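You operate a simulated robot arm through the tools that you are given. There is no shell and no other tool. Be economical: measure what you need, move in short steps, check, and stop when the job is done.

Carry out the task below with a simulated two-armed robot. There is one attempt and no reset: what you move stays moved.

TASK
Wind the length on the white card, then switch the winder off.
Fine: zero the counter once, set the length dial, brake off; one push on start.

Only the result counts: the job must be done as asked and must still hold three seconds after the hand-in. Knocking over, shifting, dropping, spilling or breaking anything else fails it.

THE ROBOT
Two 7-joint arms with two-finger parallel grippers on one trunk, on a base that drives. Base frame: it is fixed to the floor where the robot stands at the start and does not move with it; the origin is under the middle of the robot, x ahead of it, y to its left, z up. Readings come in mm, rad, newtons and seconds.
The left shoulder is at the start at [60, 143, 926], the right one opposite. With the tool pointing down near the work surface each hand reaches from about 200 to 520 mm from the robot's upright axis, wherever it stands, measured 20 degrees to its own side. Places, roughly: core [1500, -1500, 250]; green start button [600, -200, 1000]; press roller frame [1100, -600, 1000]; strip brake lever [600, 0, 1000]; white card [1250, -1000, 1000]; winder length dial [600, -100, 1000]; winder switch [600, -400, 1000]; winder zero button [800, -200, 1000]. Payload 1.57 kg a hand.
The TCP of each hand is the grasp point between the finger pads, 30 mm short of the fingertips. In the tool frame z runs along the fingers and y along their closing line. The gripper opens to 110 mm. The fingers are 24 mm wide and 12 mm thick; the gripper's body (48 by 112 mm) begins 78 mm behind the TCP.
Orientation is that of the tool frame in the base frame, as a unit quaternion [x, y, z, w]. With the fingers straight down and closing along the base's y, the tool's x points along the base's -x, its y along +y and its z along -z.

THE INTERFACE
- The arms move only by the tool drive_tool. It takes "left_series", "right_series" or both (then of equal length, played together; a hand with none holds still); each is a list of rows, each a list of 3 entries, a list of its own where there are three numbers: the shift along the tool's x, y, z in m, then the turn, a rotation vector about the tool's x, y, z in degrees, then the finger opening in m, from 0 to 0.11. In form: [[[tx, ty, tz], [wx, wy, wz], claw], ...]. A call has 1 to 20 rows; each row shifts and turns the commanded pose from where the row before left it, along the tool's axes as they then stand. Rows are played at 5 a second. More than 50 mm and 0.15 rad between two rows, or a gripper value outside its range, and nothing of the call is played. Where a pose cannot be reached the arm comes as near as it can. A force on the tool above 90 N (or 10 N above the force at the start of the call, whichever is more), or a blocked arm, ends the call early, and 0.2 s more pass. Each finger travels about 45 mm/s and halts on what it meets, pressing with about 26 N; the grip force reading is that of the motor and also rises with nothing between the fingers. The clock runs only during rows and for 0.2 s after the last one: add rows that do not move to give the fingers time. It gives the time, the measured TCP pose, the force on the tool (base axes), the opening and the grip force at its end, in the units of the frame above (readings bear some noise), with the torque about the TCP (base axes, N m) and any sound that the robot's microphone picked up.
- Cameras (640 x 400 px; columns grow to the right, rows downward): "scene" is now at [49, -27.8, 1545.9]; the picture's right is [-0.35, -0.94, 0.00], its down [-0.64, 0.24, -0.73] and it looks along [0.69, -0.26, -0.68] (base axes); focal length 285 px, centre (320, 200). "left" rides on the left gripper at [70, -16, -141] in its tool frame; the picture's right is [0.23, 0.97, 0.00], its down [-0.86, 0.20, -0.48] and it looks along [-0.47, 0.11, 0.88] (tool axes); focal length 222 px, centre (320, 200). "right" rides on the right gripper at [70, 16, -141] in its tool frame; the picture's right is [-0.23, 0.97, 0.00], its down [-0.86, -0.20, -0.48] and it looks along [-0.47, -0.11, 0.88] (tool axes); focal length 222 px, centre (320, 200). There is no depth. A picture from a camera that has moved, and an enlarged one, comes with that camera's place and axes in the base frame and with its lens.
- camera(camera): a new picture of that camera. It takes no simulated time.
- lift_body(by): slides the trunk up (or, below 0, down) by that many mm; the arms and the scene camera ride with it, the base frame stays. It gives what a move gives, with no picture.
- roll_base(legs): drives the robot by 1 to 6 legs, each [ahead, left, turn to the left] in mm, mm and rad, along the robot's own axes; the way and the turn of a leg run together, so that a leg with both is an arc; at most 1500 mm and 3.142 rad a leg. The arms and the cameras ride along, it lands a little off, and it stops where it bumps. It gives what a move gives.
- turn_head(pan, tilt): turns the head with the scene camera to pan (to the left, within 1.501 rad either way) and tilt (down, from -0.506 to 1.204), counted from straight ahead of the robot. It gives what a move gives.
- enlarge(camera, box): a new picture of the part [left, top, right, bottom] of that camera's present view, enlarged. It takes no simulated time.
- job_done(): hands the job in; it is judged then, once.

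Work in short steps. Places have to be worked out from the pictures, the camera data and where the tool is seen: move nearer, look again, correct. Check each grasp and each placing, and mend what went wrong. You have 120 turns and 92 pictures in all, those below and enlarged ones among them. Open the grippers and draw the arms clear of the work before you hand the job in, unless the task says otherwise; then end with one line.

The tools are called after "Call:" by a JSON object that holds its "fn" and its "kwargs". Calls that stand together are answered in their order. drive_tool: Moves the arms, as the interface text tells. Its arguments: {"type":"object","properties":{"left_series":{"type":"array","items":{"type":"array"}},"right_series":{"type":"array","items":{"type":"array"}}},"required":[]} The other tools are called the same way: lift_body (by) slides the trunk up or down; roll_base (legs) drives the base; turn_head (pan, tilt) turns the head that bears the scene camera; camera (camera) takes a picture; enlarge (camera, box) takes an enlarged picture of a part of a camera's view; job_done () hands the job in.

At the start:

```text
time_s: 0.0
left_eef_pos: [460.1, 38.3, 1000.9]
left_orientation: [0.0, 1.0, 0.0, 0.001]
left_contact_force: [0.1, 0.2, -0.1]
left_wrist_torque: [0.01, -0.02, -0.02]
left_grip_width: 110.3
left_gripper_force: 0.2
right_eef_pos: [435.8, -415.0, 1000.0]
right_orientation: [0.0, 1.0, 0.0, 0.0]
right_contact_force: [-0.4, -0.2, -0.6]
right_wrist_torque: [-0.02, 0.01, 0.03]
right_grip_width: 109.8
right_gripper_force: 0.0
trunk travel left (down, up): [-525.0, 65.0]
robot x, y, heading: [-2.0, -3.8, 0.007]
head pan, tilt: [-0.36, 0.749]
```

scene: 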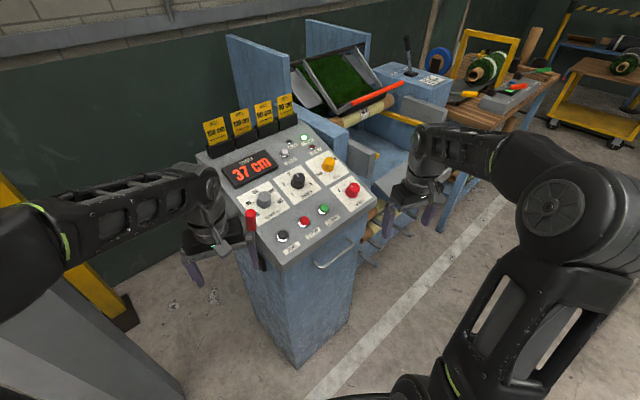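
right: 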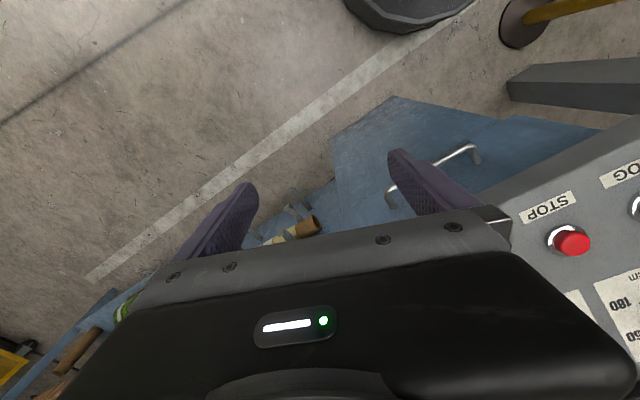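
left: 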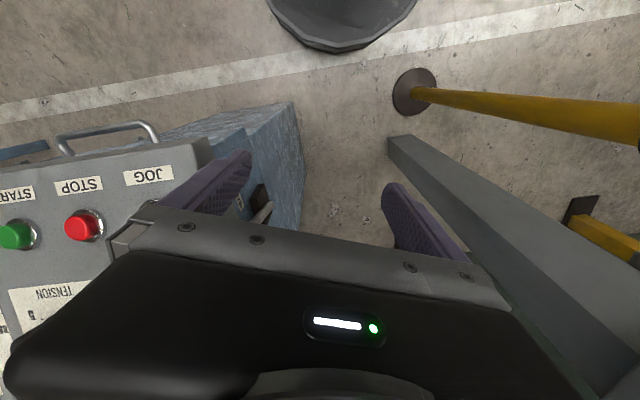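

The console is ahead with a display, dials, buttons and a red lever at its left side. I enlarge the console and the machine behind to read labels.

Call:
{"fn": "enlarge", "kwargs": {"camera": "scene", "box": [190, 90, 380, 280]}}

Call:
{"fn": "enlarge", "kwargs": {"camera": "scene", "box": [220, 10, 560, 220]}}

```text
2.11 times, centred on (285, 185) of scene
camera zoom: at [49.0, -27.8, 1545.9], right [-0.35, -0.94, 0.0], down [-0.64, 0.24, -0.73], along [0.69, -0.26, -0.68], focal length 601 px, centre (394, 232)
```

zoom: 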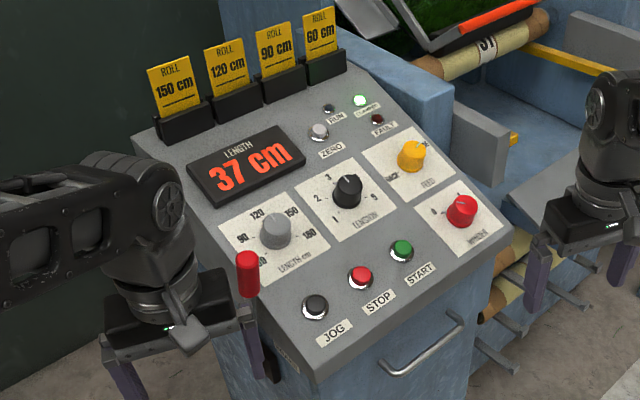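

```text
1.88 times, centred on (390, 115) of scene
camera zoom: at [49.0, -27.8, 1545.9], right [-0.35, -0.94, 0.0], down [-0.64, 0.24, -0.73], along [0.69, -0.26, -0.68], focal length 537 px, centre (188, 360)
```

zoom: 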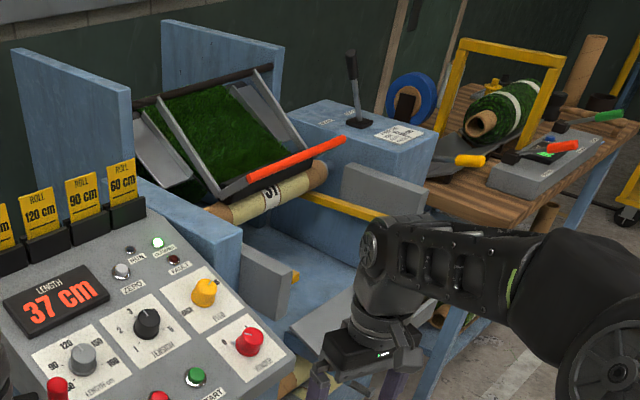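

The white card appears to lie on the blue box by the black lever. I enlarge it tightly.

Call:
{"fn": "enlarge", "kwargs": {"camera": "scene", "box": [395, 55, 460, 95]}}

Call:
{"fn": "enlarge", "kwargs": {"camera": "scene", "box": [240, 140, 365, 220]}}

```text
9.85 times, centred on (428, 75) of scene
camera zoom: at [49.0, -27.8, 1545.9], right [-0.35, -0.94, 0.0], down [-0.64, 0.24, -0.73], along [0.69, -0.26, -0.68], focal length 2809 px, centre (-738, 1431)
```

zoom: 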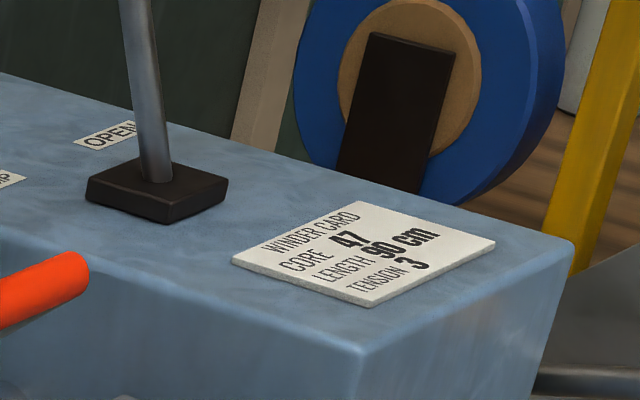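

```text
5.00 times, centred on (302, 180) of scene
camera zoom: at [49.0, -27.8, 1545.9], right [-0.35, -0.94, 0.0], down [-0.64, 0.24, -0.73], along [0.69, -0.26, -0.68], focal length 1426 px, centre (408, 300)
```

zoom: 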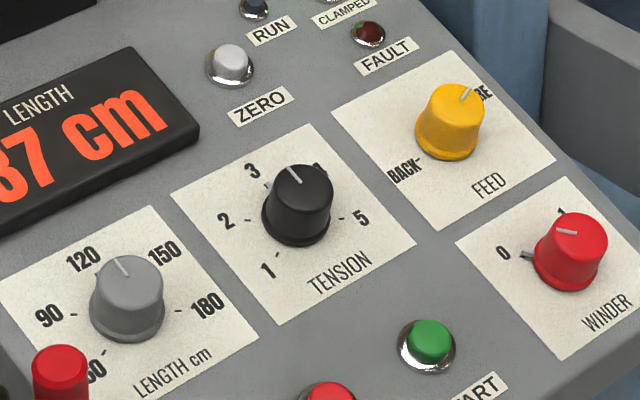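

The card says core 47, length 90 cm, tension 3. I check the machine (mounted core, lights, press frame) and the knobs.

Call:
{"fn": "enlarge", "kwargs": {"camera": "scene", "box": [290, 40, 430, 140]}}

Call:
{"fn": "enlarge", "kwargs": {"camera": "scene", "box": [220, 180, 300, 260]}}

Call:
{"fn": "turn_head", "kwargs": {"pan": -0.36, "tilt": 0.9}}

```text
4.00 times, centred on (360, 90) of scene
camera zoom: at [49.0, -27.8, 1545.9], right [-0.35, -0.94, 0.0], down [-0.64, 0.24, -0.73], along [0.69, -0.26, -0.68], focal length 1141 px, centre (160, 640)
```

zoom: 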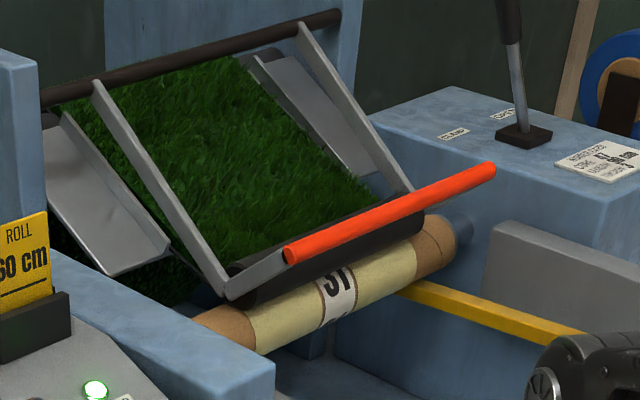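

```text
5.00 times, centred on (260, 220) of scene
camera zoom: at [49.0, -27.8, 1545.9], right [-0.35, -0.94, 0.0], down [-0.64, 0.24, -0.73], along [0.69, -0.26, -0.68], focal length 1426 px, centre (620, 100)
```

zoom: 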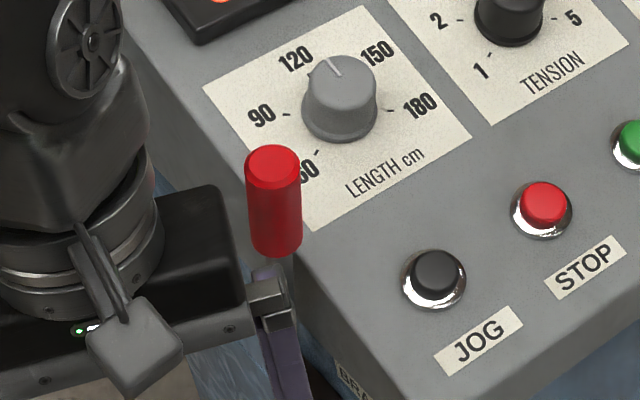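

```text
time_s: 0.7
left_eef_pos: [459.8, 39.1, 999.3]
left_orientation: [0.0, 1.0, 0.0, 0.0]
left_contact_force: [-0.3, -0.4, -0.5]
left_wrist_torque: [-0.01, 0.01, -0.03]
left_grip_width: 109.8
left_gripper_force: 0.0
right_eef_pos: [434.9, -415.6, 999.9]
right_orientation: [0.0, 1.0, -0.001, 0.001]
right_contact_force: [-0.7, 0.8, 1.2]
right_wrist_torque: [-0.02, 0.01, -0.01]
right_grip_width: 109.9
right_gripper_force: 0.0
trunk travel left (down, up): [-525.0, 65.0]
robot x, y, heading: [1.1, -2.3, -0.0]
head pan, tilt: [-0.36, 0.901]
```

Card: 90 cm. I take a fresh scene view with the head tilted down to judge the clearance for driving closer.

Call:
{"fn": "camera", "kwargs": {"camera": "scene"}}

Call:
{"fn": "camera", "kwargs": {"camera": "left"}}

```text
82 pictures are left
camera scene: at [42.0, -25.2, 1533.9], right [-0.35, -0.94, 0.0], down [-0.73, 0.28, -0.62], along [0.58, -0.22, -0.78], focal length 285 px, centre (320, 200)
```

scene: 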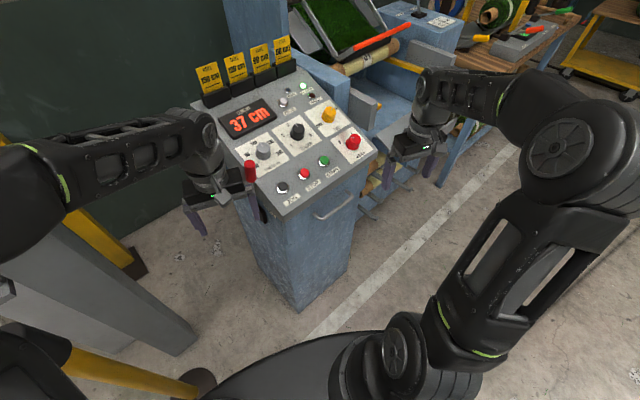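

```text
81 pictures are left
camera left: at [389.7, 21.7, 1141.3], right [-0.23, 0.97, 0.0], down [0.86, 0.2, 0.48], along [0.47, 0.11, -0.88], focal length 222 px, centre (320, 200)
```

left: 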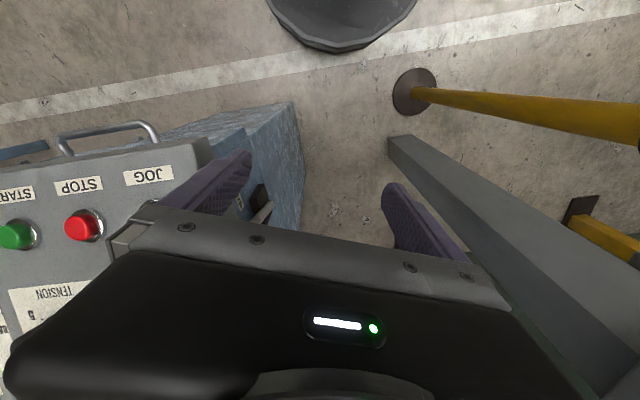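

Plan: lift and retract both hands, then drive square to the console (it's yawed about 0.39 rad). First raise hands 150 mm and draw back.

Call:
{"fn": "drive_tool", "kwargs": {"left_series": [[[0, 0, -0.05], [0, 0, 0], 0.11], [[0, 0, -0.05], [0, 0, 0], 0.11], [[0, 0, -0.05], [0, 0, 0], 0.05], [[0.04, 0, -0.02], [0, 0, 0], 0.0], [[0.04, 0, 0], [0, 0, 0], 0.0], [[0.04, 0, 0], [0, 0, 0], 0.0], [[0, 0, 0], [0, 0, 0], 0.0]], "right_series": [[[0, 0, -0.05], [0, 0, 0], 0.11], [[0, 0, -0.05], [0, 0, 0], 0.11], [[0, 0, -0.05], [0, 0, 0], 0.05], [[0.04, 0, -0.02], [0, 0, 0], 0.0], [[0.04, 0, 0], [0, 0, 0], 0.0], [[0.04, 0, 0], [0, 0, 0], 0.0], [[0, 0, 0], [0, 0, 0], 0.0]]}}

```text
time_s: 2.3
left_eef_pos: [340.2, 40.7, 1117.4]
left_orientation: [-0.002, 1.0, 0.0, -0.001]
left_contact_force: [0.7, -0.9, 0.0]
left_wrist_torque: [0.0, 0.01, 0.0]
left_grip_width: 5.8
left_gripper_force: 0.6
left hand out of reach, approached as far as the arm can: row 3
right_eef_pos: [320.2, -413.2, 1113.7]
right_orientation: [-0.001, 1.0, 0.001, -0.001]
right_contact_force: [0.5, 1.0, 0.2]
right_wrist_torque: [0.02, 0.04, 0.02]
right_grip_width: 5.5
right_gripper_force: 0.2
right hand out of reach, approached as far as the arm can: row 2, 3, 4
trunk travel left (down, up): [-525.0, 65.0]
robot x, y, heading: [1.5, 2.1, 0.002]
head pan, tilt: [-0.36, 0.901]
```

Hands are up. I lift the trunk and drive right, turn to face the console, and go part of the way ahead.

Call:
{"fn": "lift_body", "kwargs": {"by": 60}}

Call:
{"fn": "roll_base", "kwargs": {"legs": [[0, -366, 0], [0, 0, 0.386], [180, -75, 0]]}}

Call:
{"fn": "turn_head", "kwargs": {"pan": 0, "tilt": 0.9}}

Call:
{"fn": "camera", "kwargs": {"camera": "scene"}}

```text
time_s: 3.3
left_eef_pos: [340.1, 40.3, 1178.9]
left_orientation: [0.001, 1.0, 0.0, 0.001]
left_contact_force: [-0.9, 0.2, 0.0]
left_wrist_torque: [-0.01, 0.03, 0.0]
left_grip_width: 0.0
left_gripper_force: 21.4
right_eef_pos: [317.2, -414.8, 1174.6]
right_orientation: [0.0, 1.0, 0.0, -0.001]
right_contact_force: [-0.7, 0.1, 0.0]
right_wrist_torque: [0.03, 0.01, -0.01]
right_grip_width: 0.0
right_gripper_force: 21.3
trunk travel left (down, up): [-585.0, 5.0]
robot x, y, heading: [-2.4, 4.6, -0.001]
head pan, tilt: [-0.36, 0.901]
```

```text
time_s: 8.0
left_eef_pos: [493.8, -207.7, 1178.2]
left_orientation: [-0.197, 0.98, 0.0, 0.0]
left_contact_force: [-0.6, 0.0, 1.1]
left_wrist_torque: [0.0, 0.06, -0.02]
left_grip_width: 0.1
left_gripper_force: 21.4
right_eef_pos: [648.6, -636.6, 1172.6]
right_orientation: [-0.196, 0.981, 0.0, -0.002]
right_contact_force: [0.5, 0.5, -0.5]
right_wrist_torque: [-0.01, 0.04, -0.02]
right_grip_width: 0.0
right_gripper_force: 21.0
trunk travel left (down, up): [-585.0, 5.0]
robot x, y, heading: [194.7, -379.8, 0.396]
head pan, tilt: [-0.36, 0.901]
```

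```text
time_s: 8.9
left_eef_pos: [492.4, -209.1, 1179.3]
left_orientation: [-0.198, 0.98, 0.0, 0.001]
left_contact_force: [0.4, -0.3, -0.6]
left_wrist_torque: [-0.01, 0.02, -0.04]
left_grip_width: 0.0
left_gripper_force: 21.3
right_eef_pos: [647.1, -633.9, 1173.8]
right_orientation: [-0.197, 0.98, 0.0, 0.0]
right_contact_force: [0.1, 0.7, 0.7]
right_wrist_torque: [0.0, -0.02, -0.01]
right_grip_width: 0.1
right_gripper_force: 21.1
trunk travel left (down, up): [-585.0, 5.0]
robot x, y, heading: [193.5, -376.4, 0.397]
head pan, tilt: [0.0, 0.901]
```

```text
80 pictures are left
camera scene: at [237.8, -357.2, 1593.9], right [0.39, -0.92, 0.0], down [-0.72, -0.3, -0.62], along [0.57, 0.24, -0.78], focal length 285 px, centre (320, 200)
```

scene: 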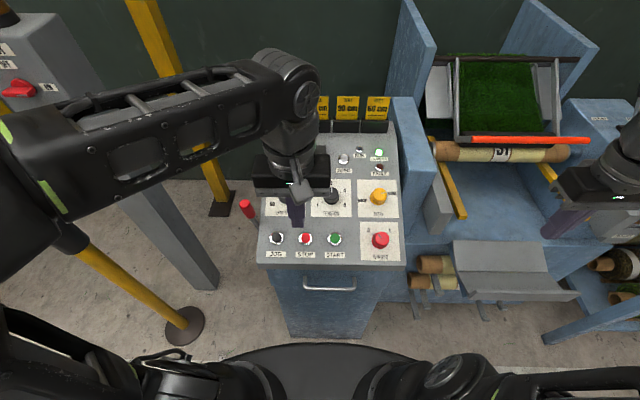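

Now square with the console. I enlarge the core label and the panel.

Call:
{"fn": "enlarge", "kwargs": {"camera": "scene", "box": [425, 120, 585, 220]}}

Call:
{"fn": "enlarge", "kwargs": {"camera": "scene", "box": [400, 230, 640, 380]}}

Call:
{"fn": "enlarge", "kwargs": {"camera": "scene", "box": [230, 90, 420, 270]}}

```text
4.00 times, centred on (505, 170) of scene
camera zoom: at [237.8, -357.2, 1593.9], right [0.39, -0.92, 0.0], down [-0.72, -0.3, -0.62], along [0.57, 0.24, -0.78], focal length 1141 px, centre (-420, 320)
```

zoom: 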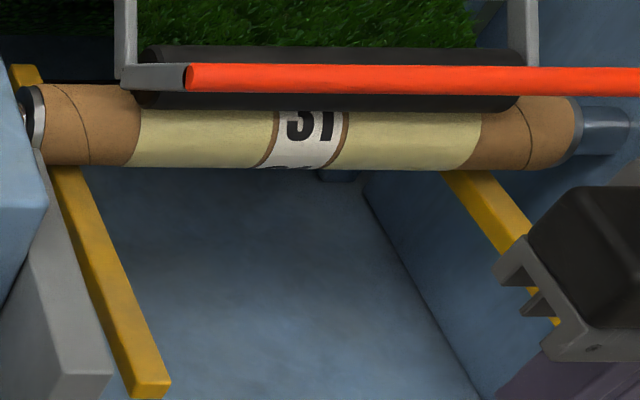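

```text
2.67 times, centred on (520, 305) of scene
camera zoom: at [237.8, -357.2, 1593.9], right [0.39, -0.92, 0.0], down [-0.72, -0.3, -0.62], along [0.57, 0.24, -0.78], focal length 761 px, centre (-213, -80)
```

zoom: 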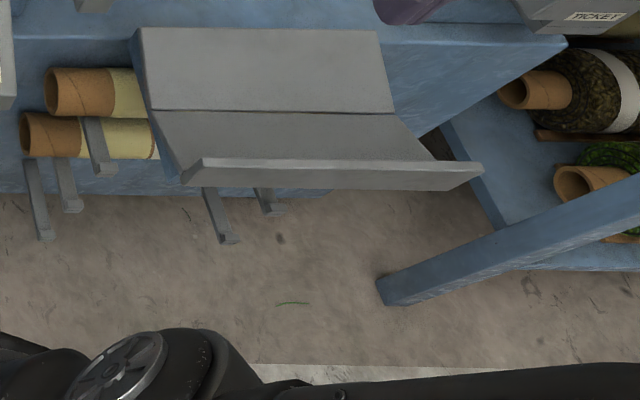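

```text
2.22 times, centred on (325, 180) of scene
camera zoom: at [237.8, -357.2, 1593.9], right [0.39, -0.92, 0.0], down [-0.72, -0.3, -0.62], along [0.57, 0.24, -0.78], focal length 634 px, centre (309, 244)
```

zoom: 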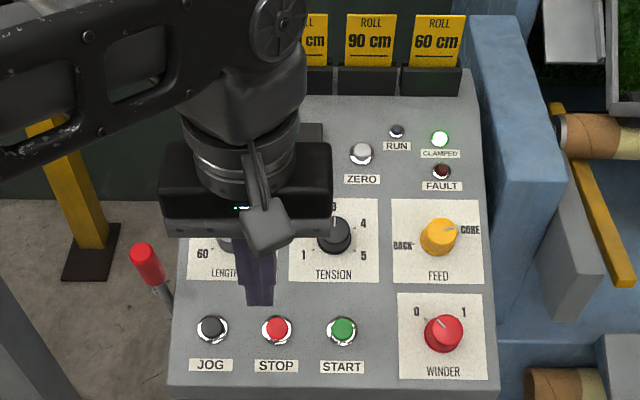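

Winder switch seems to sit at 0, tension at 3, length dial between 120 and 150. I drive 75 mm closer with care and look with the left hand camera.

Call:
{"fn": "roll_base", "kwargs": {"legs": [[70, 0, 0]]}}

Call:
{"fn": "camera", "kwargs": {"camera": "left"}}

Call:
{"fn": "camera", "kwargs": {"camera": "scene"}}

```text
time_s: 9.9
left_eef_pos: [556.9, -181.6, 1178.5]
left_orientation: [-0.198, 0.98, 0.0, 0.0]
left_contact_force: [0.3, 1.1, -0.2]
left_wrist_torque: [0.01, 0.05, -0.01]
left_grip_width: 0.0
left_gripper_force: 20.8
right_eef_pos: [712.0, -607.4, 1172.4]
right_orientation: [-0.197, 0.98, -0.001, -0.001]
right_contact_force: [0.2, 0.7, -0.2]
right_wrist_torque: [-0.05, 0.06, 0.02]
right_grip_width: 0.3
right_gripper_force: 20.9
trunk travel left (down, up): [-585.0, 5.0]
robot x, y, heading: [258.8, -352.2, 0.4]
head pan, tilt: [0.0, 0.901]
```

```text
76 pictures are left
camera left: at [498.0, -222.4, 1319.7], right [-0.59, 0.81, 0.0], down [0.71, 0.52, 0.48], along [0.39, 0.28, -0.88], focal length 222 px, centre (320, 200)
```

left: 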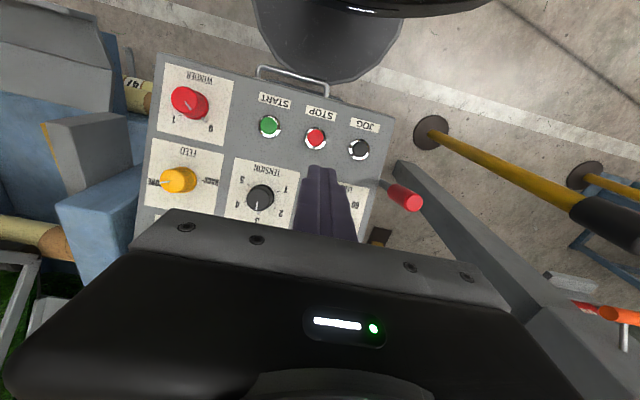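

```text
75 pictures are left
camera scene: at [302.8, -329.7, 1593.8], right [0.39, -0.92, 0.0], down [-0.72, -0.3, -0.62], along [0.57, 0.24, -0.78], focal length 285 px, centre (320, 200)
```

scene: 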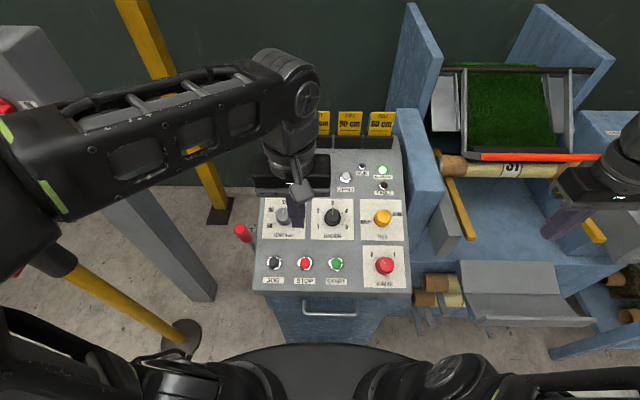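

Triangulation puts START about 348 mm ahead/35 mm right of the robot at z≈974. I move the left hand aside to see the panel free.

Call:
{"fn": "drive_tool", "kwargs": {"left_series": [[[0.02, 0.045, 0], [0, 0, 0], 0], [[0.02, 0.045, 0], [0, 0, 0], 0], [[0.02, 0.045, 0], [0, 0, 0], 0], [[0.02, 0.045, 0], [0, 0, 0], 0]]}}

Call:
{"fn": "enlarge", "kwargs": {"camera": "scene", "box": [230, 100, 420, 300]}}

Call:
{"fn": "camera", "kwargs": {"camera": "left"}}

```text
time_s: 10.9
left_eef_pos: [422.3, -36.4, 1156.6]
left_orientation: [-0.198, 0.98, 0.0, 0.001]
left_contact_force: [0.4, 0.7, -0.2]
left_wrist_torque: [-0.04, -0.01, -0.02]
left_grip_width: 0.1
left_gripper_force: 21.5
left hand out of reach, approached as far as the arm can: row 2, 3, 4
right_eef_pos: [711.8, -607.4, 1175.3]
right_orientation: [-0.197, 0.98, 0.0, 0.0]
right_contact_force: [-0.4, 0.6, 0.3]
right_wrist_torque: [-0.05, -0.02, 0.01]
right_grip_width: 0.0
right_gripper_force: 21.1
trunk travel left (down, up): [-585.0, 5.0]
robot x, y, heading: [257.5, -347.8, 0.399]
head pan, tilt: [0.0, 0.901]
```

```text
2.00 times, centred on (325, 200) of scene
camera zoom: at [300.3, -327.9, 1593.9], right [0.39, -0.92, 0.0], down [-0.72, -0.31, -0.62], along [0.57, 0.24, -0.78], focal length 571 px, centre (310, 200)
```

zoom: 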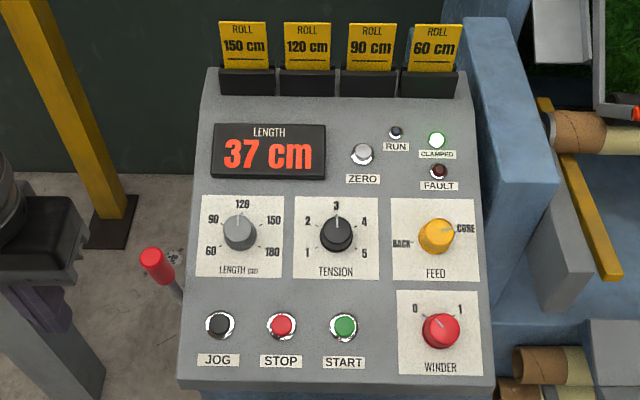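

```text
73 pictures are left
camera left: at [364.0, -78.4, 1297.5], right [-0.59, 0.81, 0.0], down [0.71, 0.52, 0.48], along [0.39, 0.28, -0.88], focal length 222 px, centre (320, 200)
```

left: 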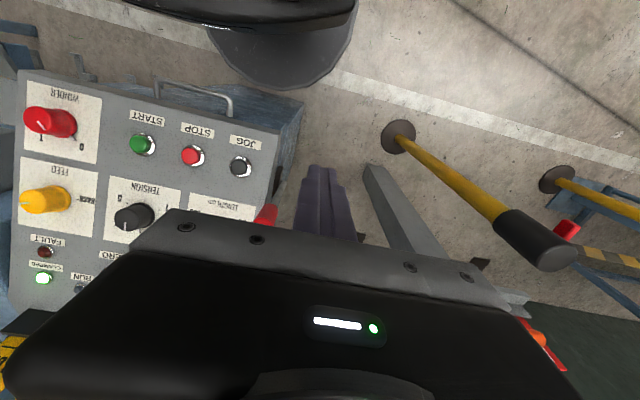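

Panel geometry resolved: slope ≈20°, winder knob top ≈[627,-350,1003], zero ≈[798,-191,1054], length dial ≈[639,-90,1035], START ≈[593,-248,979]. The winder is at 0, so I first bring the right hand above its knob, tilted normal to the panel and pre-turned -45°.

Call:
{"fn": "drive_tool", "kwargs": {"right_series": [[[0, 0.045, 0], [0, 0, 0], 0.0], [[0, 0.045, 0], [0, 0, 0], 0.0], [[0, 0.045, 0], [0, 0, 0], 0.03], [[-0.01, 0.045, 0], [0, 0, 0], 0.06], [[-0.0, 0.045, 0], [0, 0, 0], 0.07], [[0, 0.045, 0], [0, 0, 0], 0.07], [[0, 0, 0.04], [0, -6.5, 0], 0.07], [[0, 0, 0.03], [0, -6.5, 0], 0.07], [[0, 0, 0], [0, -6.5, 0], 0.07], [[0, 0, 0], [0, 0, -8], 0.07], [[0, 0, 0], [0, 0, -8], 0.07], [[0, 0, 0], [0, 0, -8], 0.07], [[0, 0, 0], [0, 0, -8], 0.07], [[0, 0, 0], [0, 0, -8], 0.07], [[0, 0, 0], [0, 0, -5], 0.07], [[0, 0, 0], [0, 0, 0], 0.07]]}}

Call:
{"fn": "camera", "kwargs": {"camera": "right"}}

Call:
{"fn": "camera", "kwargs": {"camera": "scene"}}

```text
time_s: 14.3
left_eef_pos: [424.2, -38.5, 1155.6]
left_orientation: [-0.198, 0.98, 0.001, 0.002]
left_contact_force: [-0.6, -1.2, 0.5]
left_wrist_torque: [0.04, 0.01, 0.01]
left_grip_width: 0.1
left_gripper_force: 21.1
right_eef_pos: [618.1, -354.9, 1105.4]
right_orientation: [-0.55, 0.818, -0.033, 0.165]
right_contact_force: [-0.4, -0.9, 0.7]
right_wrist_torque: [0.01, 0.01, -0.01]
right_grip_width: 69.6
right_gripper_force: 0.1
trunk travel left (down, up): [-585.0, 5.0]
robot x, y, heading: [255.8, -351.9, 0.395]
head pan, tilt: [0.0, 0.901]
```

```text
72 pictures are left
camera right: at [538.6, -428.5, 1217.2], right [-0.79, 0.59, -0.18], down [0.32, 0.64, 0.7], along [0.52, 0.5, -0.69], focal length 222 px, centre (320, 200)
```

right: 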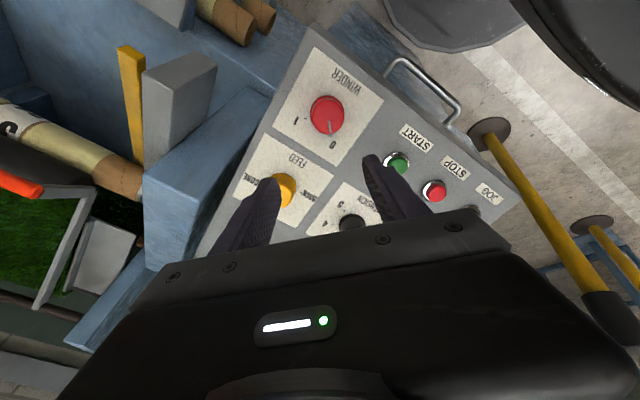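

```text
71 pictures are left
camera scene: at [300.7, -330.5, 1593.9], right [0.39, -0.92, 0.0], down [-0.72, -0.3, -0.62], along [0.57, 0.24, -0.78], focal length 285 px, centre (320, 200)
```

scene: 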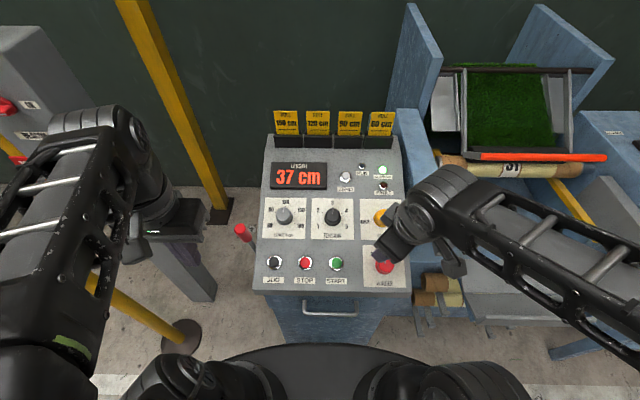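

Right camera and scene disagree by some 20 mm on the knob's place, so I zoom on the hand and knob in the scene view.

Call:
{"fn": "enlarge", "kwargs": {"camera": "scene", "box": [320, 180, 460, 300]}}

Call:
{"fn": "enlarge", "kwargs": {"camera": "right", "box": [200, 20, 440, 260]}}

```text
3.33 times, centred on (390, 240) of scene
camera zoom: at [300.7, -330.5, 1593.9], right [0.39, -0.92, 0.0], down [-0.72, -0.3, -0.62], along [0.57, 0.24, -0.78], focal length 951 px, centre (87, 67)
```

zoom: 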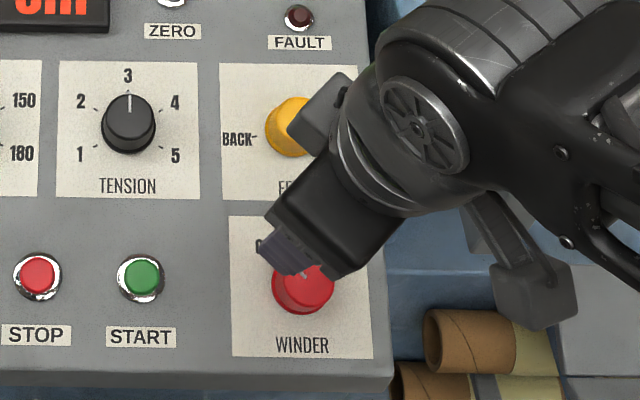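

```text
1.67 times, centred on (320, 140) of right
camera zoom: at [538.6, -428.5, 1217.2], right [-0.79, 0.59, -0.18], down [0.32, 0.64, 0.7], along [0.52, 0.5, -0.69], focal length 370 px, centre (320, 300)
```

zoom: 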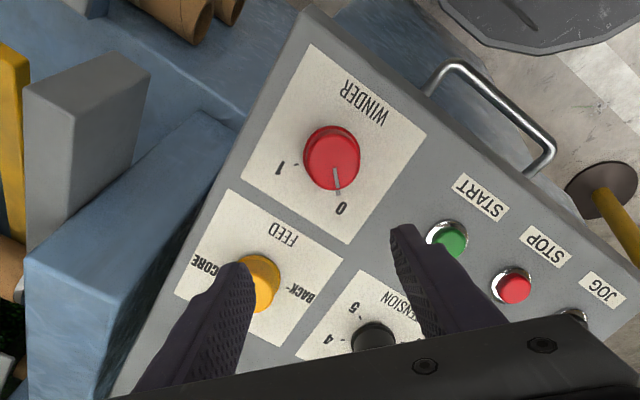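

The fingers match the scene camera, so the panel is probably a bit lower than first estimated (knob top ≈[630,-357,985]). I move closer along the knob axis and look again.

Call:
{"fn": "drive_tool", "kwargs": {"right_series": [[[0.013, 0.008, 0.025], [0, 0, 0], 0.07], [[0.013, 0.009, 0.025], [0, 0, 0], 0.07], [[0, 0, 0], [0, 0, 0], 0.07]]}}

Call:
{"fn": "camera", "kwargs": {"camera": "right"}}

Call:
{"fn": "enlarge", "kwargs": {"camera": "scene", "box": [320, 180, 460, 300]}}

```text
time_s: 15.1
left_eef_pos: [423.6, -39.8, 1156.7]
left_orientation: [-0.198, 0.98, 0.001, 0.002]
left_contact_force: [-0.4, -0.5, 0.4]
left_wrist_torque: [0.0, -0.03, -0.03]
left_grip_width: 0.2
left_gripper_force: 21.4
right_eef_pos: [625.2, -352.7, 1060.3]
right_orientation: [-0.55, 0.818, -0.033, 0.166]
right_contact_force: [-0.2, -0.6, 0.3]
right_wrist_torque: [-0.02, -0.02, 0.0]
right_grip_width: 70.1
right_gripper_force: 0.0
right hand out of reach, approached as far as the arm can: row 2
trunk travel left (down, up): [-585.0, 5.0]
robot x, y, heading: [257.2, -348.1, 0.397]
head pan, tilt: [0.0, 0.901]
```

```text
68 pictures are left
camera right: at [545.6, -427.9, 1173.0], right [-0.79, 0.59, -0.18], down [0.32, 0.64, 0.7], along [0.52, 0.49, -0.69], focal length 222 px, centre (320, 200)
```

right: 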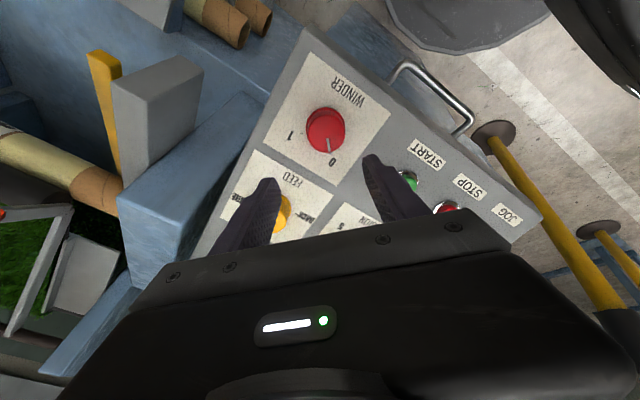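

```text
3.33 times, centred on (390, 240) of scene
camera zoom: at [300.1, -331.0, 1593.9], right [0.39, -0.92, 0.0], down [-0.72, -0.3, -0.62], along [0.57, 0.24, -0.78], focal length 951 px, centre (87, 67)
```

zoom: 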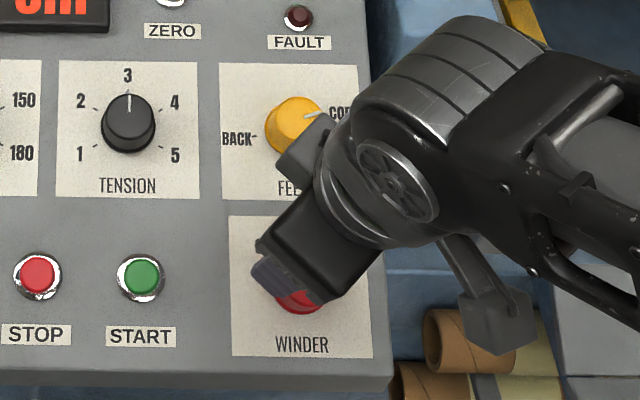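

The right arm is at its near limit, so I back the base 60 mm to give it room.

Call:
{"fn": "roll_base", "kwargs": {"legs": [[-60, 0, 0]]}}

```text
time_s: 16.0
left_eef_pos: [366.5, -63.5, 1156.7]
left_orientation: [-0.198, 0.98, 0.0, 0.003]
left_contact_force: [0.0, -0.4, 0.0]
left_wrist_torque: [0.04, -0.03, -0.02]
left_grip_width: 0.2
left_gripper_force: 21.4
right_eef_pos: [569.5, -376.8, 1060.2]
right_orientation: [-0.55, 0.817, -0.033, 0.166]
right_contact_force: [-0.2, -1.2, -0.1]
right_wrist_torque: [0.04, -0.03, 0.02]
right_grip_width: 69.9
right_gripper_force: 0.1
trunk travel left (down, up): [-585.0, 5.0]
robot x, y, heading: [198.2, -373.7, 0.405]
head pan, tilt: [0.0, 0.901]
```

Now I move to about 60 mm above the knob top on its axis.

Call:
{"fn": "drive_tool", "kwargs": {"right_series": [[[-0.009, -0.015, 0.014], [0, 0, 0], 0.07], [[-0.009, -0.014, 0.02], [0, 0, 0], 0.07], [[0, 0, 0], [0, 0, 0], 0.07]]}}

Call:
{"fn": "camera", "kwargs": {"camera": "right"}}

Call:
{"fn": "enlarge", "kwargs": {"camera": "scene", "box": [320, 150, 460, 270]}}

```text
time_s: 16.8
left_eef_pos: [366.8, -61.2, 1155.6]
left_orientation: [-0.199, 0.98, 0.001, 0.002]
left_contact_force: [0.0, 0.1, -0.7]
left_wrist_torque: [-0.01, -0.03, 0.01]
left_grip_width: 0.0
left_gripper_force: 21.4
right_eef_pos: [614.5, -368.1, 1038.3]
right_orientation: [-0.55, 0.818, -0.032, 0.166]
right_contact_force: [0.0, -1.2, -0.4]
right_wrist_torque: [0.02, -0.03, 0.02]
right_grip_width: 70.0
right_gripper_force: 0.0
trunk travel left (down, up): [-585.0, 5.0]
robot x, y, heading: [203.0, -376.4, 0.401]
head pan, tilt: [0.0, 0.901]
```

```text
66 pictures are left
camera right: at [533.4, -441.8, 1152.0], right [-0.79, 0.59, -0.18], down [0.32, 0.64, 0.7], along [0.52, 0.49, -0.69], focal length 222 px, centre (320, 200)
```

right: 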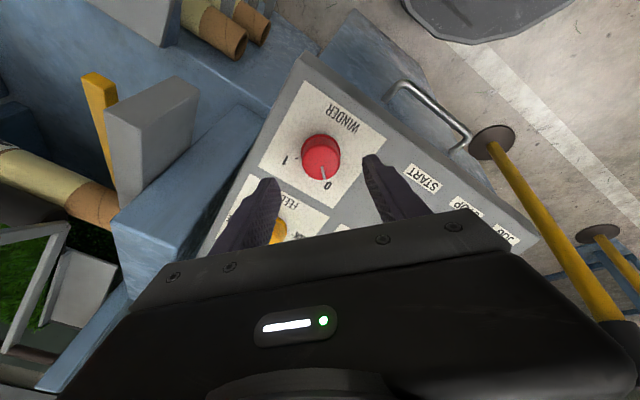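

```text
3.33 times, centred on (390, 210) of scene
camera zoom: at [244.9, -353.9, 1593.9], right [0.39, -0.92, 0.0], down [-0.72, -0.3, -0.62], along [0.57, 0.24, -0.78], focal length 951 px, centre (87, 167)
```

zoom: 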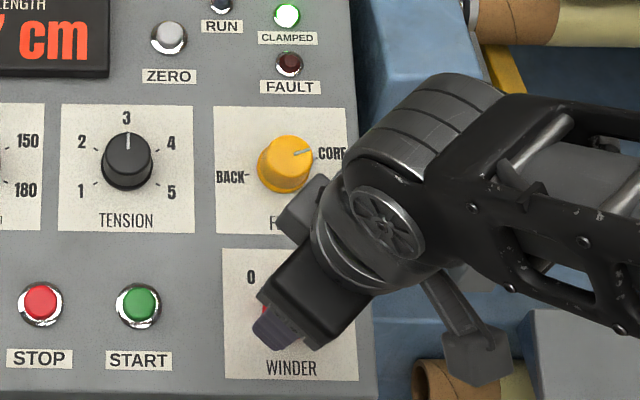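

Well aligned laterally. I advance 30 mm with a slight +x correction and look.

Call:
{"fn": "drive_tool", "kwargs": {"right_series": [[[0.003, 0, 0.015], [0, 0, 0], 0.07], [[0.003, 0, 0.015], [0, 0, 0], 0.07], [[0, 0, 0], [0, 0, 0], 0.07]]}}

Call:
{"fn": "camera", "kwargs": {"camera": "right"}}

```text
time_s: 17.6
left_eef_pos: [367.0, -61.9, 1156.6]
left_orientation: [-0.199, 0.98, 0.001, 0.002]
left_contact_force: [-0.2, -0.7, 0.2]
left_wrist_torque: [-0.02, 0.0, 0.03]
left_grip_width: 0.2
left_gripper_force: 20.9
right_eef_pos: [620.5, -369.7, 1009.4]
right_orientation: [-0.551, 0.817, -0.032, 0.165]
right_contact_force: [-0.2, 0.1, -0.2]
right_wrist_torque: [0.03, -0.03, -0.02]
right_grip_width: 69.9
right_gripper_force: 0.1
trunk travel left (down, up): [-585.0, 5.0]
robot x, y, heading: [204.9, -372.2, 0.398]
head pan, tilt: [0.0, 0.901]
```

```text
64 pictures are left
camera right: at [540.9, -443.4, 1122.5], right [-0.79, 0.59, -0.18], down [0.32, 0.64, 0.7], along [0.52, 0.49, -0.69], focal length 222 px, centre (320, 200)
```

right: 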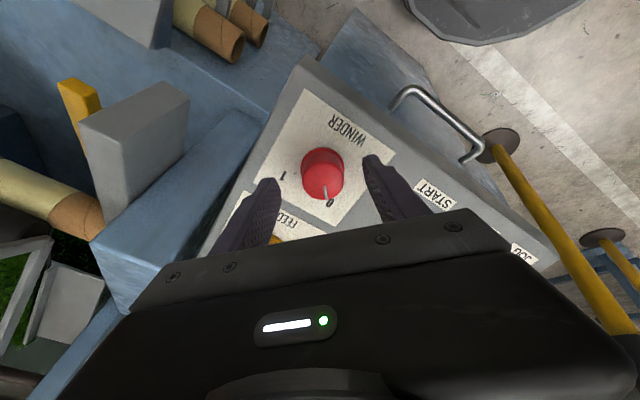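

Aligned with the knob centre. Advance another 25 mm.

Call:
{"fn": "drive_tool", "kwargs": {"right_series": [[[0, 0, 0.009], [0, 0, 0], 0.07], [[0, 0, 0.008], [0, 0, 0], 0.07], [[0, 0, 0.008], [0, 0, 0], 0.07], [[0, 0, 0], [0, 0, 0], 0.07]]}}

Call:
{"fn": "camera", "kwargs": {"camera": "right"}}

Call:
{"fn": "enlarge", "kwargs": {"camera": "scene", "box": [320, 150, 460, 270]}}

```text
time_s: 18.6
left_eef_pos: [368.8, -62.1, 1156.8]
left_orientation: [-0.199, 0.98, 0.001, 0.002]
left_contact_force: [-0.3, 0.5, 0.0]
left_wrist_torque: [-0.02, 0.02, -0.01]
left_grip_width: 0.0
left_gripper_force: 21.1
right_eef_pos: [629.1, -366.6, 985.3]
right_orientation: [-0.551, 0.817, -0.032, 0.166]
right_contact_force: [0.0, -0.6, 0.7]
right_wrist_torque: [-0.04, -0.01, -0.04]
right_grip_width: 69.9
right_gripper_force: 0.0
trunk travel left (down, up): [-585.0, 5.0]
robot x, y, heading: [202.8, -375.2, 0.399]
head pan, tilt: [0.0, 0.901]
```

```text
63 pictures are left
camera right: at [548.8, -440.0, 1098.3], right [-0.79, 0.59, -0.18], down [0.32, 0.64, 0.7], along [0.52, 0.49, -0.69], focal length 222 px, centre (320, 200)
```

right: 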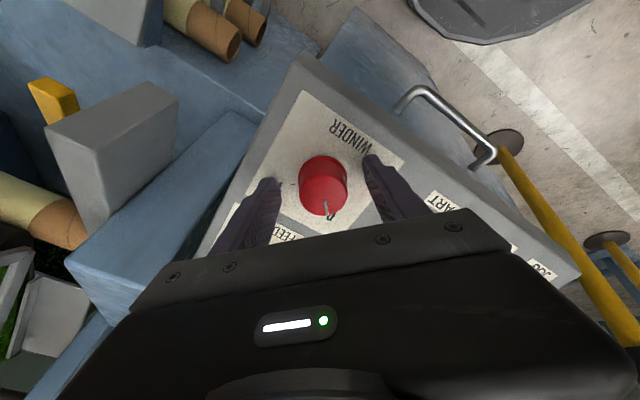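

```text
3.33 times, centred on (390, 210) of scene
camera zoom: at [245.3, -353.8, 1593.9], right [0.39, -0.92, 0.0], down [-0.72, -0.3, -0.62], along [0.57, 0.24, -0.78], focal length 951 px, centre (87, 167)
```

zoom: 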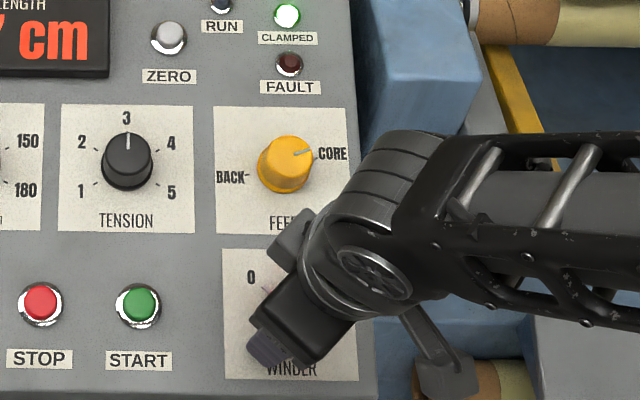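

Knob top is ~12 mm ahead of the TCP, centred. I advance 5 mm and close the fingers on it.

Call:
{"fn": "drive_tool", "kwargs": {"right_series": [[[0, 0, 0.005], [0, 0, 0], 0.07], [[0, 0, 0], [0, 0, 0], 0.05], [[0, 0, 0], [0, 0, 0], 0.04], [[0, 0, 0], [0, 0, 0], 0.03], [[0, 0, 0], [0, 0, 0], 0.03], [[0, 0, 0], [0, 0, 0], 0.03]]}}

Call:
{"fn": "camera", "kwargs": {"camera": "right"}}

```text
time_s: 20.0
left_eef_pos: [367.4, -60.7, 1156.7]
left_orientation: [-0.198, 0.98, 0.001, 0.003]
left_contact_force: [0.9, 0.4, -0.3]
left_wrist_torque: [0.01, -0.01, -0.03]
left_grip_width: 0.0
left_gripper_force: 21.6
right_eef_pos: [628.0, -363.6, 980.5]
right_orientation: [-0.551, 0.818, -0.033, 0.165]
right_contact_force: [-8.7, 3.8, -8.3]
right_wrist_torque: [0.09, -0.96, -0.05]
right_grip_width: 37.9
right_gripper_force: 37.0
trunk travel left (down, up): [-585.0, 5.0]
robot x, y, heading: [204.0, -375.0, 0.397]
head pan, tilt: [0.0, 0.901]
```

```text
61 pictures are left
camera right: at [549.1, -438.6, 1094.1], right [-0.79, 0.59, -0.18], down [0.32, 0.64, 0.7], along [0.52, 0.49, -0.69], focal length 222 px, centre (320, 200)
```

right: 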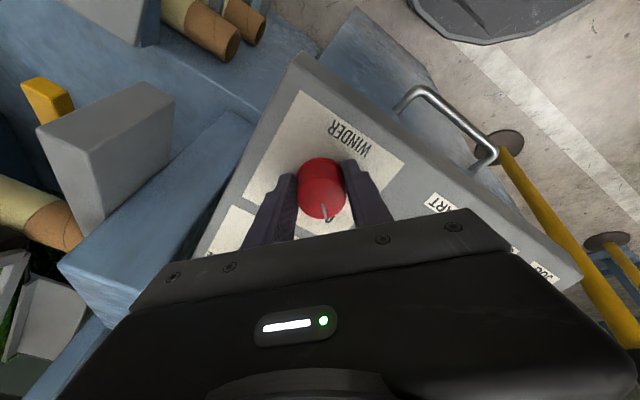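

Gripped at 38 mm. Now turn clockwise (0 → 1).

Call:
{"fn": "drive_tool", "kwargs": {"right_series": [[[0, 0.001, 0], [0, 0, 0], 0.03], [[0, 0, 0], [0, 0, 8], 0.03], [[0, 0, 0], [0, 0, 8], 0.03], [[0, 0, 0], [0, 0, 8], 0.03], [[0, 0, 0], [0, 0, 8], 0.03], [[0, 0, 0], [0, 0, 8], 0.03], [[0, 0, 0], [0, 0, 8], 0.03], [[0, 0, 0], [0, 0, 8], 0.03], [[0, 0, 0], [0, 0, 8], 0.03], [[0, 0, 0], [0, 0, 8], 0.03], [[0, 0, 0], [0, 0, 8], 0.03], [[0, 0, 0], [0, 0, 0], 0.03]]}}

Call:
{"fn": "camera", "kwargs": {"camera": "right"}}

Call:
{"fn": "camera", "kwargs": {"camera": "scene"}}

```text
time_s: 22.6
left_eef_pos: [366.4, -58.4, 1157.2]
left_orientation: [-0.199, 0.98, -0.001, 0.002]
left_contact_force: [-0.3, 0.1, -0.4]
left_wrist_torque: [-0.01, 0.01, -0.01]
left_grip_width: 0.3
left_gripper_force: 21.1
right_eef_pos: [628.1, -359.0, 982.5]
right_orientation: [0.104, 0.98, 0.082, 0.148]
right_contact_force: [-19.2, 29.9, -15.0]
right_wrist_torque: [0.1, 0.58, 0.17]
right_grip_width: 37.5
right_gripper_force: 43.8
trunk travel left (down, up): [-585.0, 5.0]
robot x, y, heading: [202.5, -372.2, 0.395]
head pan, tilt: [0.0, 0.901]
```

```text
60 pictures are left
camera right: at [522.9, -345.8, 1098.7], right [0.39, 0.89, 0.25], down [0.62, -0.45, 0.65], along [0.69, -0.1, -0.72], focal length 222 px, centre (320, 200)
```

right: 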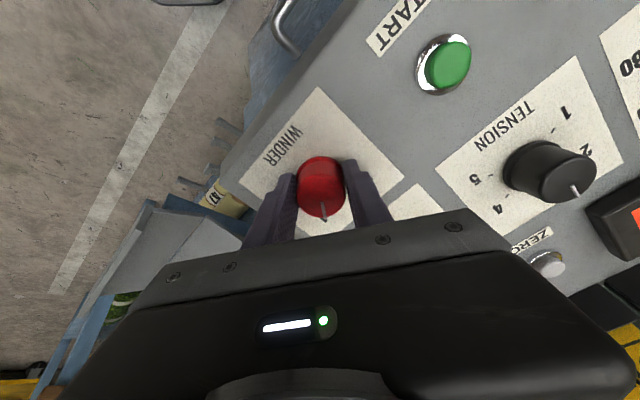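

```text
59 pictures are left
camera scene: at [243.8, -348.9, 1593.9], right [0.39, -0.92, 0.0], down [-0.72, -0.31, -0.62], along [0.57, 0.24, -0.78], focal length 285 px, centre (320, 200)
```

scene: 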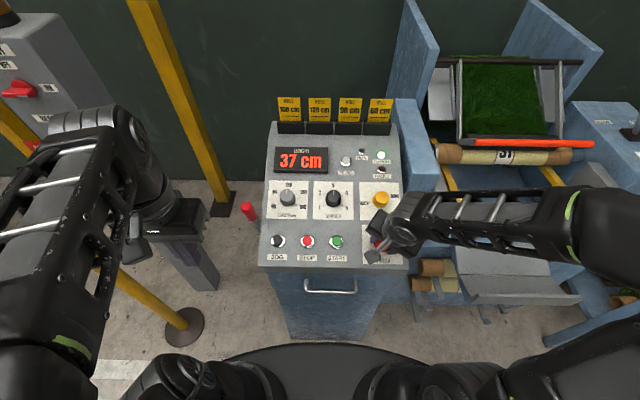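

The knob turned with the hand (~80°). I release and draw back to see where the pointer is.

Call:
{"fn": "drive_tool", "kwargs": {"right_series": [[[0, 0, 0], [0, 0, 0], 0.05], [[0, 0, 0], [0, 0, 0], 0.07], [[0, 0, -0.03], [0, 0, 0], 0.07], [[0, 0, -0.04], [0, 0, 0], 0.07], [[0, 0, 0], [0, 0, 0], 0.07]]}}

Call:
{"fn": "camera", "kwargs": {"camera": "right"}}

```text
time_s: 23.8
left_eef_pos: [369.3, -61.1, 1155.8]
left_orientation: [-0.199, 0.98, 0.001, 0.002]
left_contact_force: [-0.6, -0.4, -0.5]
left_wrist_torque: [-0.01, -0.01, 0.01]
left_grip_width: 0.0
left_gripper_force: 21.5
right_eef_pos: [607.0, -372.1, 1046.1]
right_orientation: [0.104, 0.98, 0.08, 0.147]
right_contact_force: [0.3, 0.5, 0.0]
right_wrist_torque: [0.01, 0.0, 0.0]
right_grip_width: 69.9
right_gripper_force: 0.1
trunk travel left (down, up): [-585.0, 5.0]
robot x, y, heading: [203.9, -370.8, 0.399]
head pan, tilt: [0.0, 0.901]
```

```text
58 pictures are left
camera right: at [503.3, -358.7, 1165.0], right [0.39, 0.89, 0.25], down [0.62, -0.45, 0.65], along [0.68, -0.1, -0.72], focal length 222 px, centre (320, 200)
```

right: 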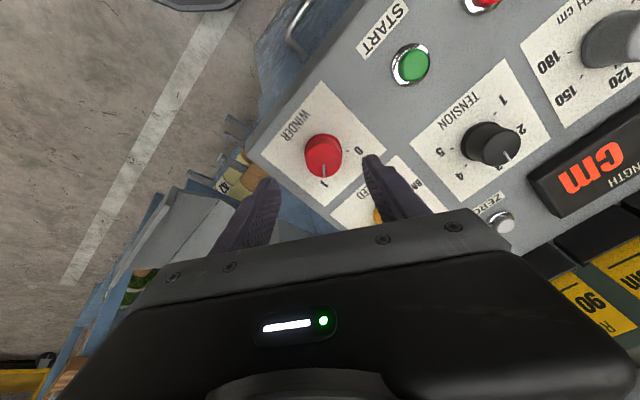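

The pointer is at 1: the winder is on. Next I raise the right hand, undo its twist, close the fingers, and drive 60 mm ahead to reach the ZERO button.

Call:
{"fn": "drive_tool", "kwargs": {"right_series": [[[0, 0, -0.04], [0, 0, 0], 0.07], [[0, 0, -0.04], [0, 0, -7], 0.05], [[0, 0, 0], [0, 0, -7], 0.03], [[0, 0, 0], [0, 0, -7], 0.01], [[0, 0, 0], [0, 0, -7], 0.0], [[0, 0, 0], [0, 0, -7], 0.0], [[0, 0, 0], [0, 0, 0], 0.0]]}}

Call:
{"fn": "roll_base", "kwargs": {"legs": [[60, 0, 0]]}}

Call:
{"fn": "camera", "kwargs": {"camera": "right"}}

Call:
{"fn": "camera", "kwargs": {"camera": "scene"}}

```text
time_s: 25.4
left_eef_pos: [368.0, -62.0, 1156.8]
left_orientation: [-0.198, 0.98, 0.0, 0.001]
left_contact_force: [0.2, 0.2, -1.1]
left_wrist_torque: [0.02, -0.04, -0.03]
left_grip_width: 0.1
left_gripper_force: 21.4
right_eef_pos: [582.9, -383.2, 1121.6]
right_orientation: [-0.196, 0.966, 0.033, 0.165]
right_contact_force: [0.4, -1.0, 0.9]
right_wrist_torque: [-0.01, 0.0, -0.01]
right_grip_width: 0.1
right_gripper_force: 21.2
trunk travel left (down, up): [-585.0, 5.0]
robot x, y, heading: [200.1, -372.3, 0.402]
head pan, tilt: [0.0, 0.901]
```

```text
time_s: 26.4
left_eef_pos: [425.3, -37.3, 1156.5]
left_orientation: [-0.198, 0.98, 0.001, 0.001]
left_contact_force: [0.3, 0.2, -0.5]
left_wrist_torque: [-0.02, 0.05, 0.02]
left_grip_width: 0.0
left_gripper_force: 21.2
right_eef_pos: [639.1, -359.9, 1121.2]
right_orientation: [-0.196, 0.966, 0.032, 0.164]
right_contact_force: [0.6, 0.3, 0.3]
right_wrist_torque: [0.02, 0.05, -0.02]
right_grip_width: 0.2
right_gripper_force: 21.8
trunk travel left (down, up): [-585.0, 5.0]
robot x, y, heading: [257.4, -353.8, 0.398]
head pan, tilt: [0.0, 0.901]
```

```text
57 pictures are left
camera right: at [530.5, -387.7, 1231.9], right [-0.18, 0.98, 0.07], down [0.68, 0.07, 0.73], along [0.71, 0.18, -0.67], focal length 222 px, centre (320, 200)
```

right: 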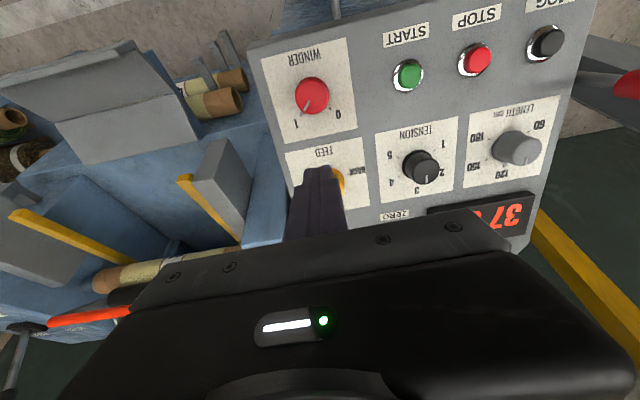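

```text
56 pictures are left
camera scene: at [302.5, -329.7, 1593.8], right [0.39, -0.92, 0.0], down [-0.72, -0.31, -0.62], along [0.57, 0.24, -0.78], focal length 285 px, centre (320, 200)
```

scene: 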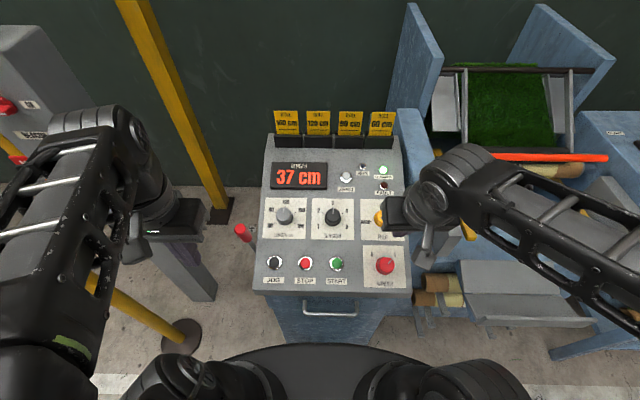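

I move the right hand forward and left over toward the ZERO button, keeping it high.

Call:
{"fn": "drive_tool", "kwargs": {"right_series": [[[-0.037, 0.015, 0.013], [0, 0, 0], 0], [[-0.037, 0.015, 0.013], [0, 0, 0], 0], [[-0.037, 0.015, 0.013], [0, 0, 0], 0], [[-0.037, 0.015, 0.013], [0, 0, 0], 0], [[-0.037, 0.015, 0.013], [0, 0, 0], 0], [[0, 0, 0], [0, 0, 0], 0]]}}

Call:
{"fn": "camera", "kwargs": {"camera": "right"}}

Call:
{"fn": "enlarge", "kwargs": {"camera": "scene", "box": [260, 90, 420, 230]}}

```text
time_s: 27.8
left_eef_pos: [423.4, -39.7, 1157.9]
left_orientation: [-0.199, 0.98, 0.001, 0.002]
left_contact_force: [0.1, -0.3, 0.1]
left_wrist_torque: [0.0, -0.01, 0.03]
left_grip_width: 0.1
left_gripper_force: 20.9
right_eef_pos: [789.2, -217.0, 1120.8]
right_orientation: [-0.195, 0.966, 0.033, 0.165]
right_contact_force: [-1.0, -0.6, 0.3]
right_wrist_torque: [0.02, -0.03, -0.03]
right_grip_width: 0.0
right_gripper_force: 20.9
trunk travel left (down, up): [-585.0, 5.0]
robot x, y, heading: [257.3, -350.0, 0.397]
head pan, tilt: [0.0, 0.901]
```

```text
55 pictures are left
camera right: at [680.4, -244.9, 1231.8], right [-0.18, 0.98, 0.07], down [0.67, 0.07, 0.74], along [0.72, 0.18, -0.67], focal length 222 px, centre (320, 200)
```

right: 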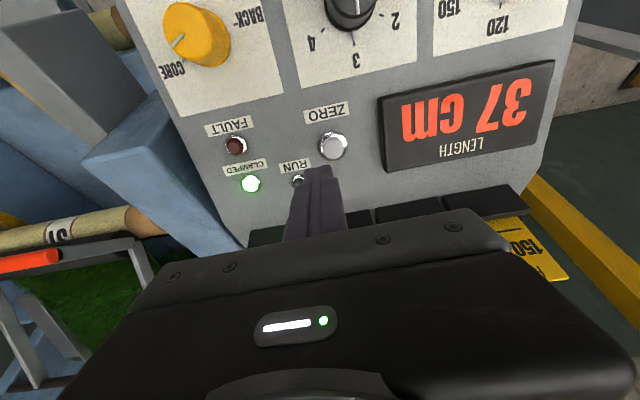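

```text
2.86 times, centred on (340, 160) of scene
camera zoom: at [299.6, -331.3, 1593.9], right [0.39, -0.92, 0.0], down [-0.72, -0.3, -0.62], along [0.57, 0.24, -0.78], focal length 815 px, centre (263, 314)
```

zoom: 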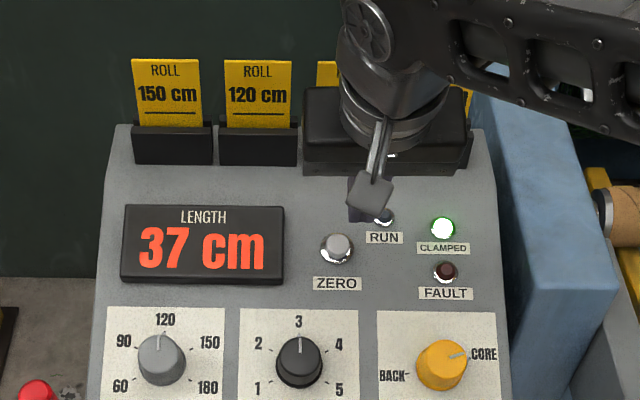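

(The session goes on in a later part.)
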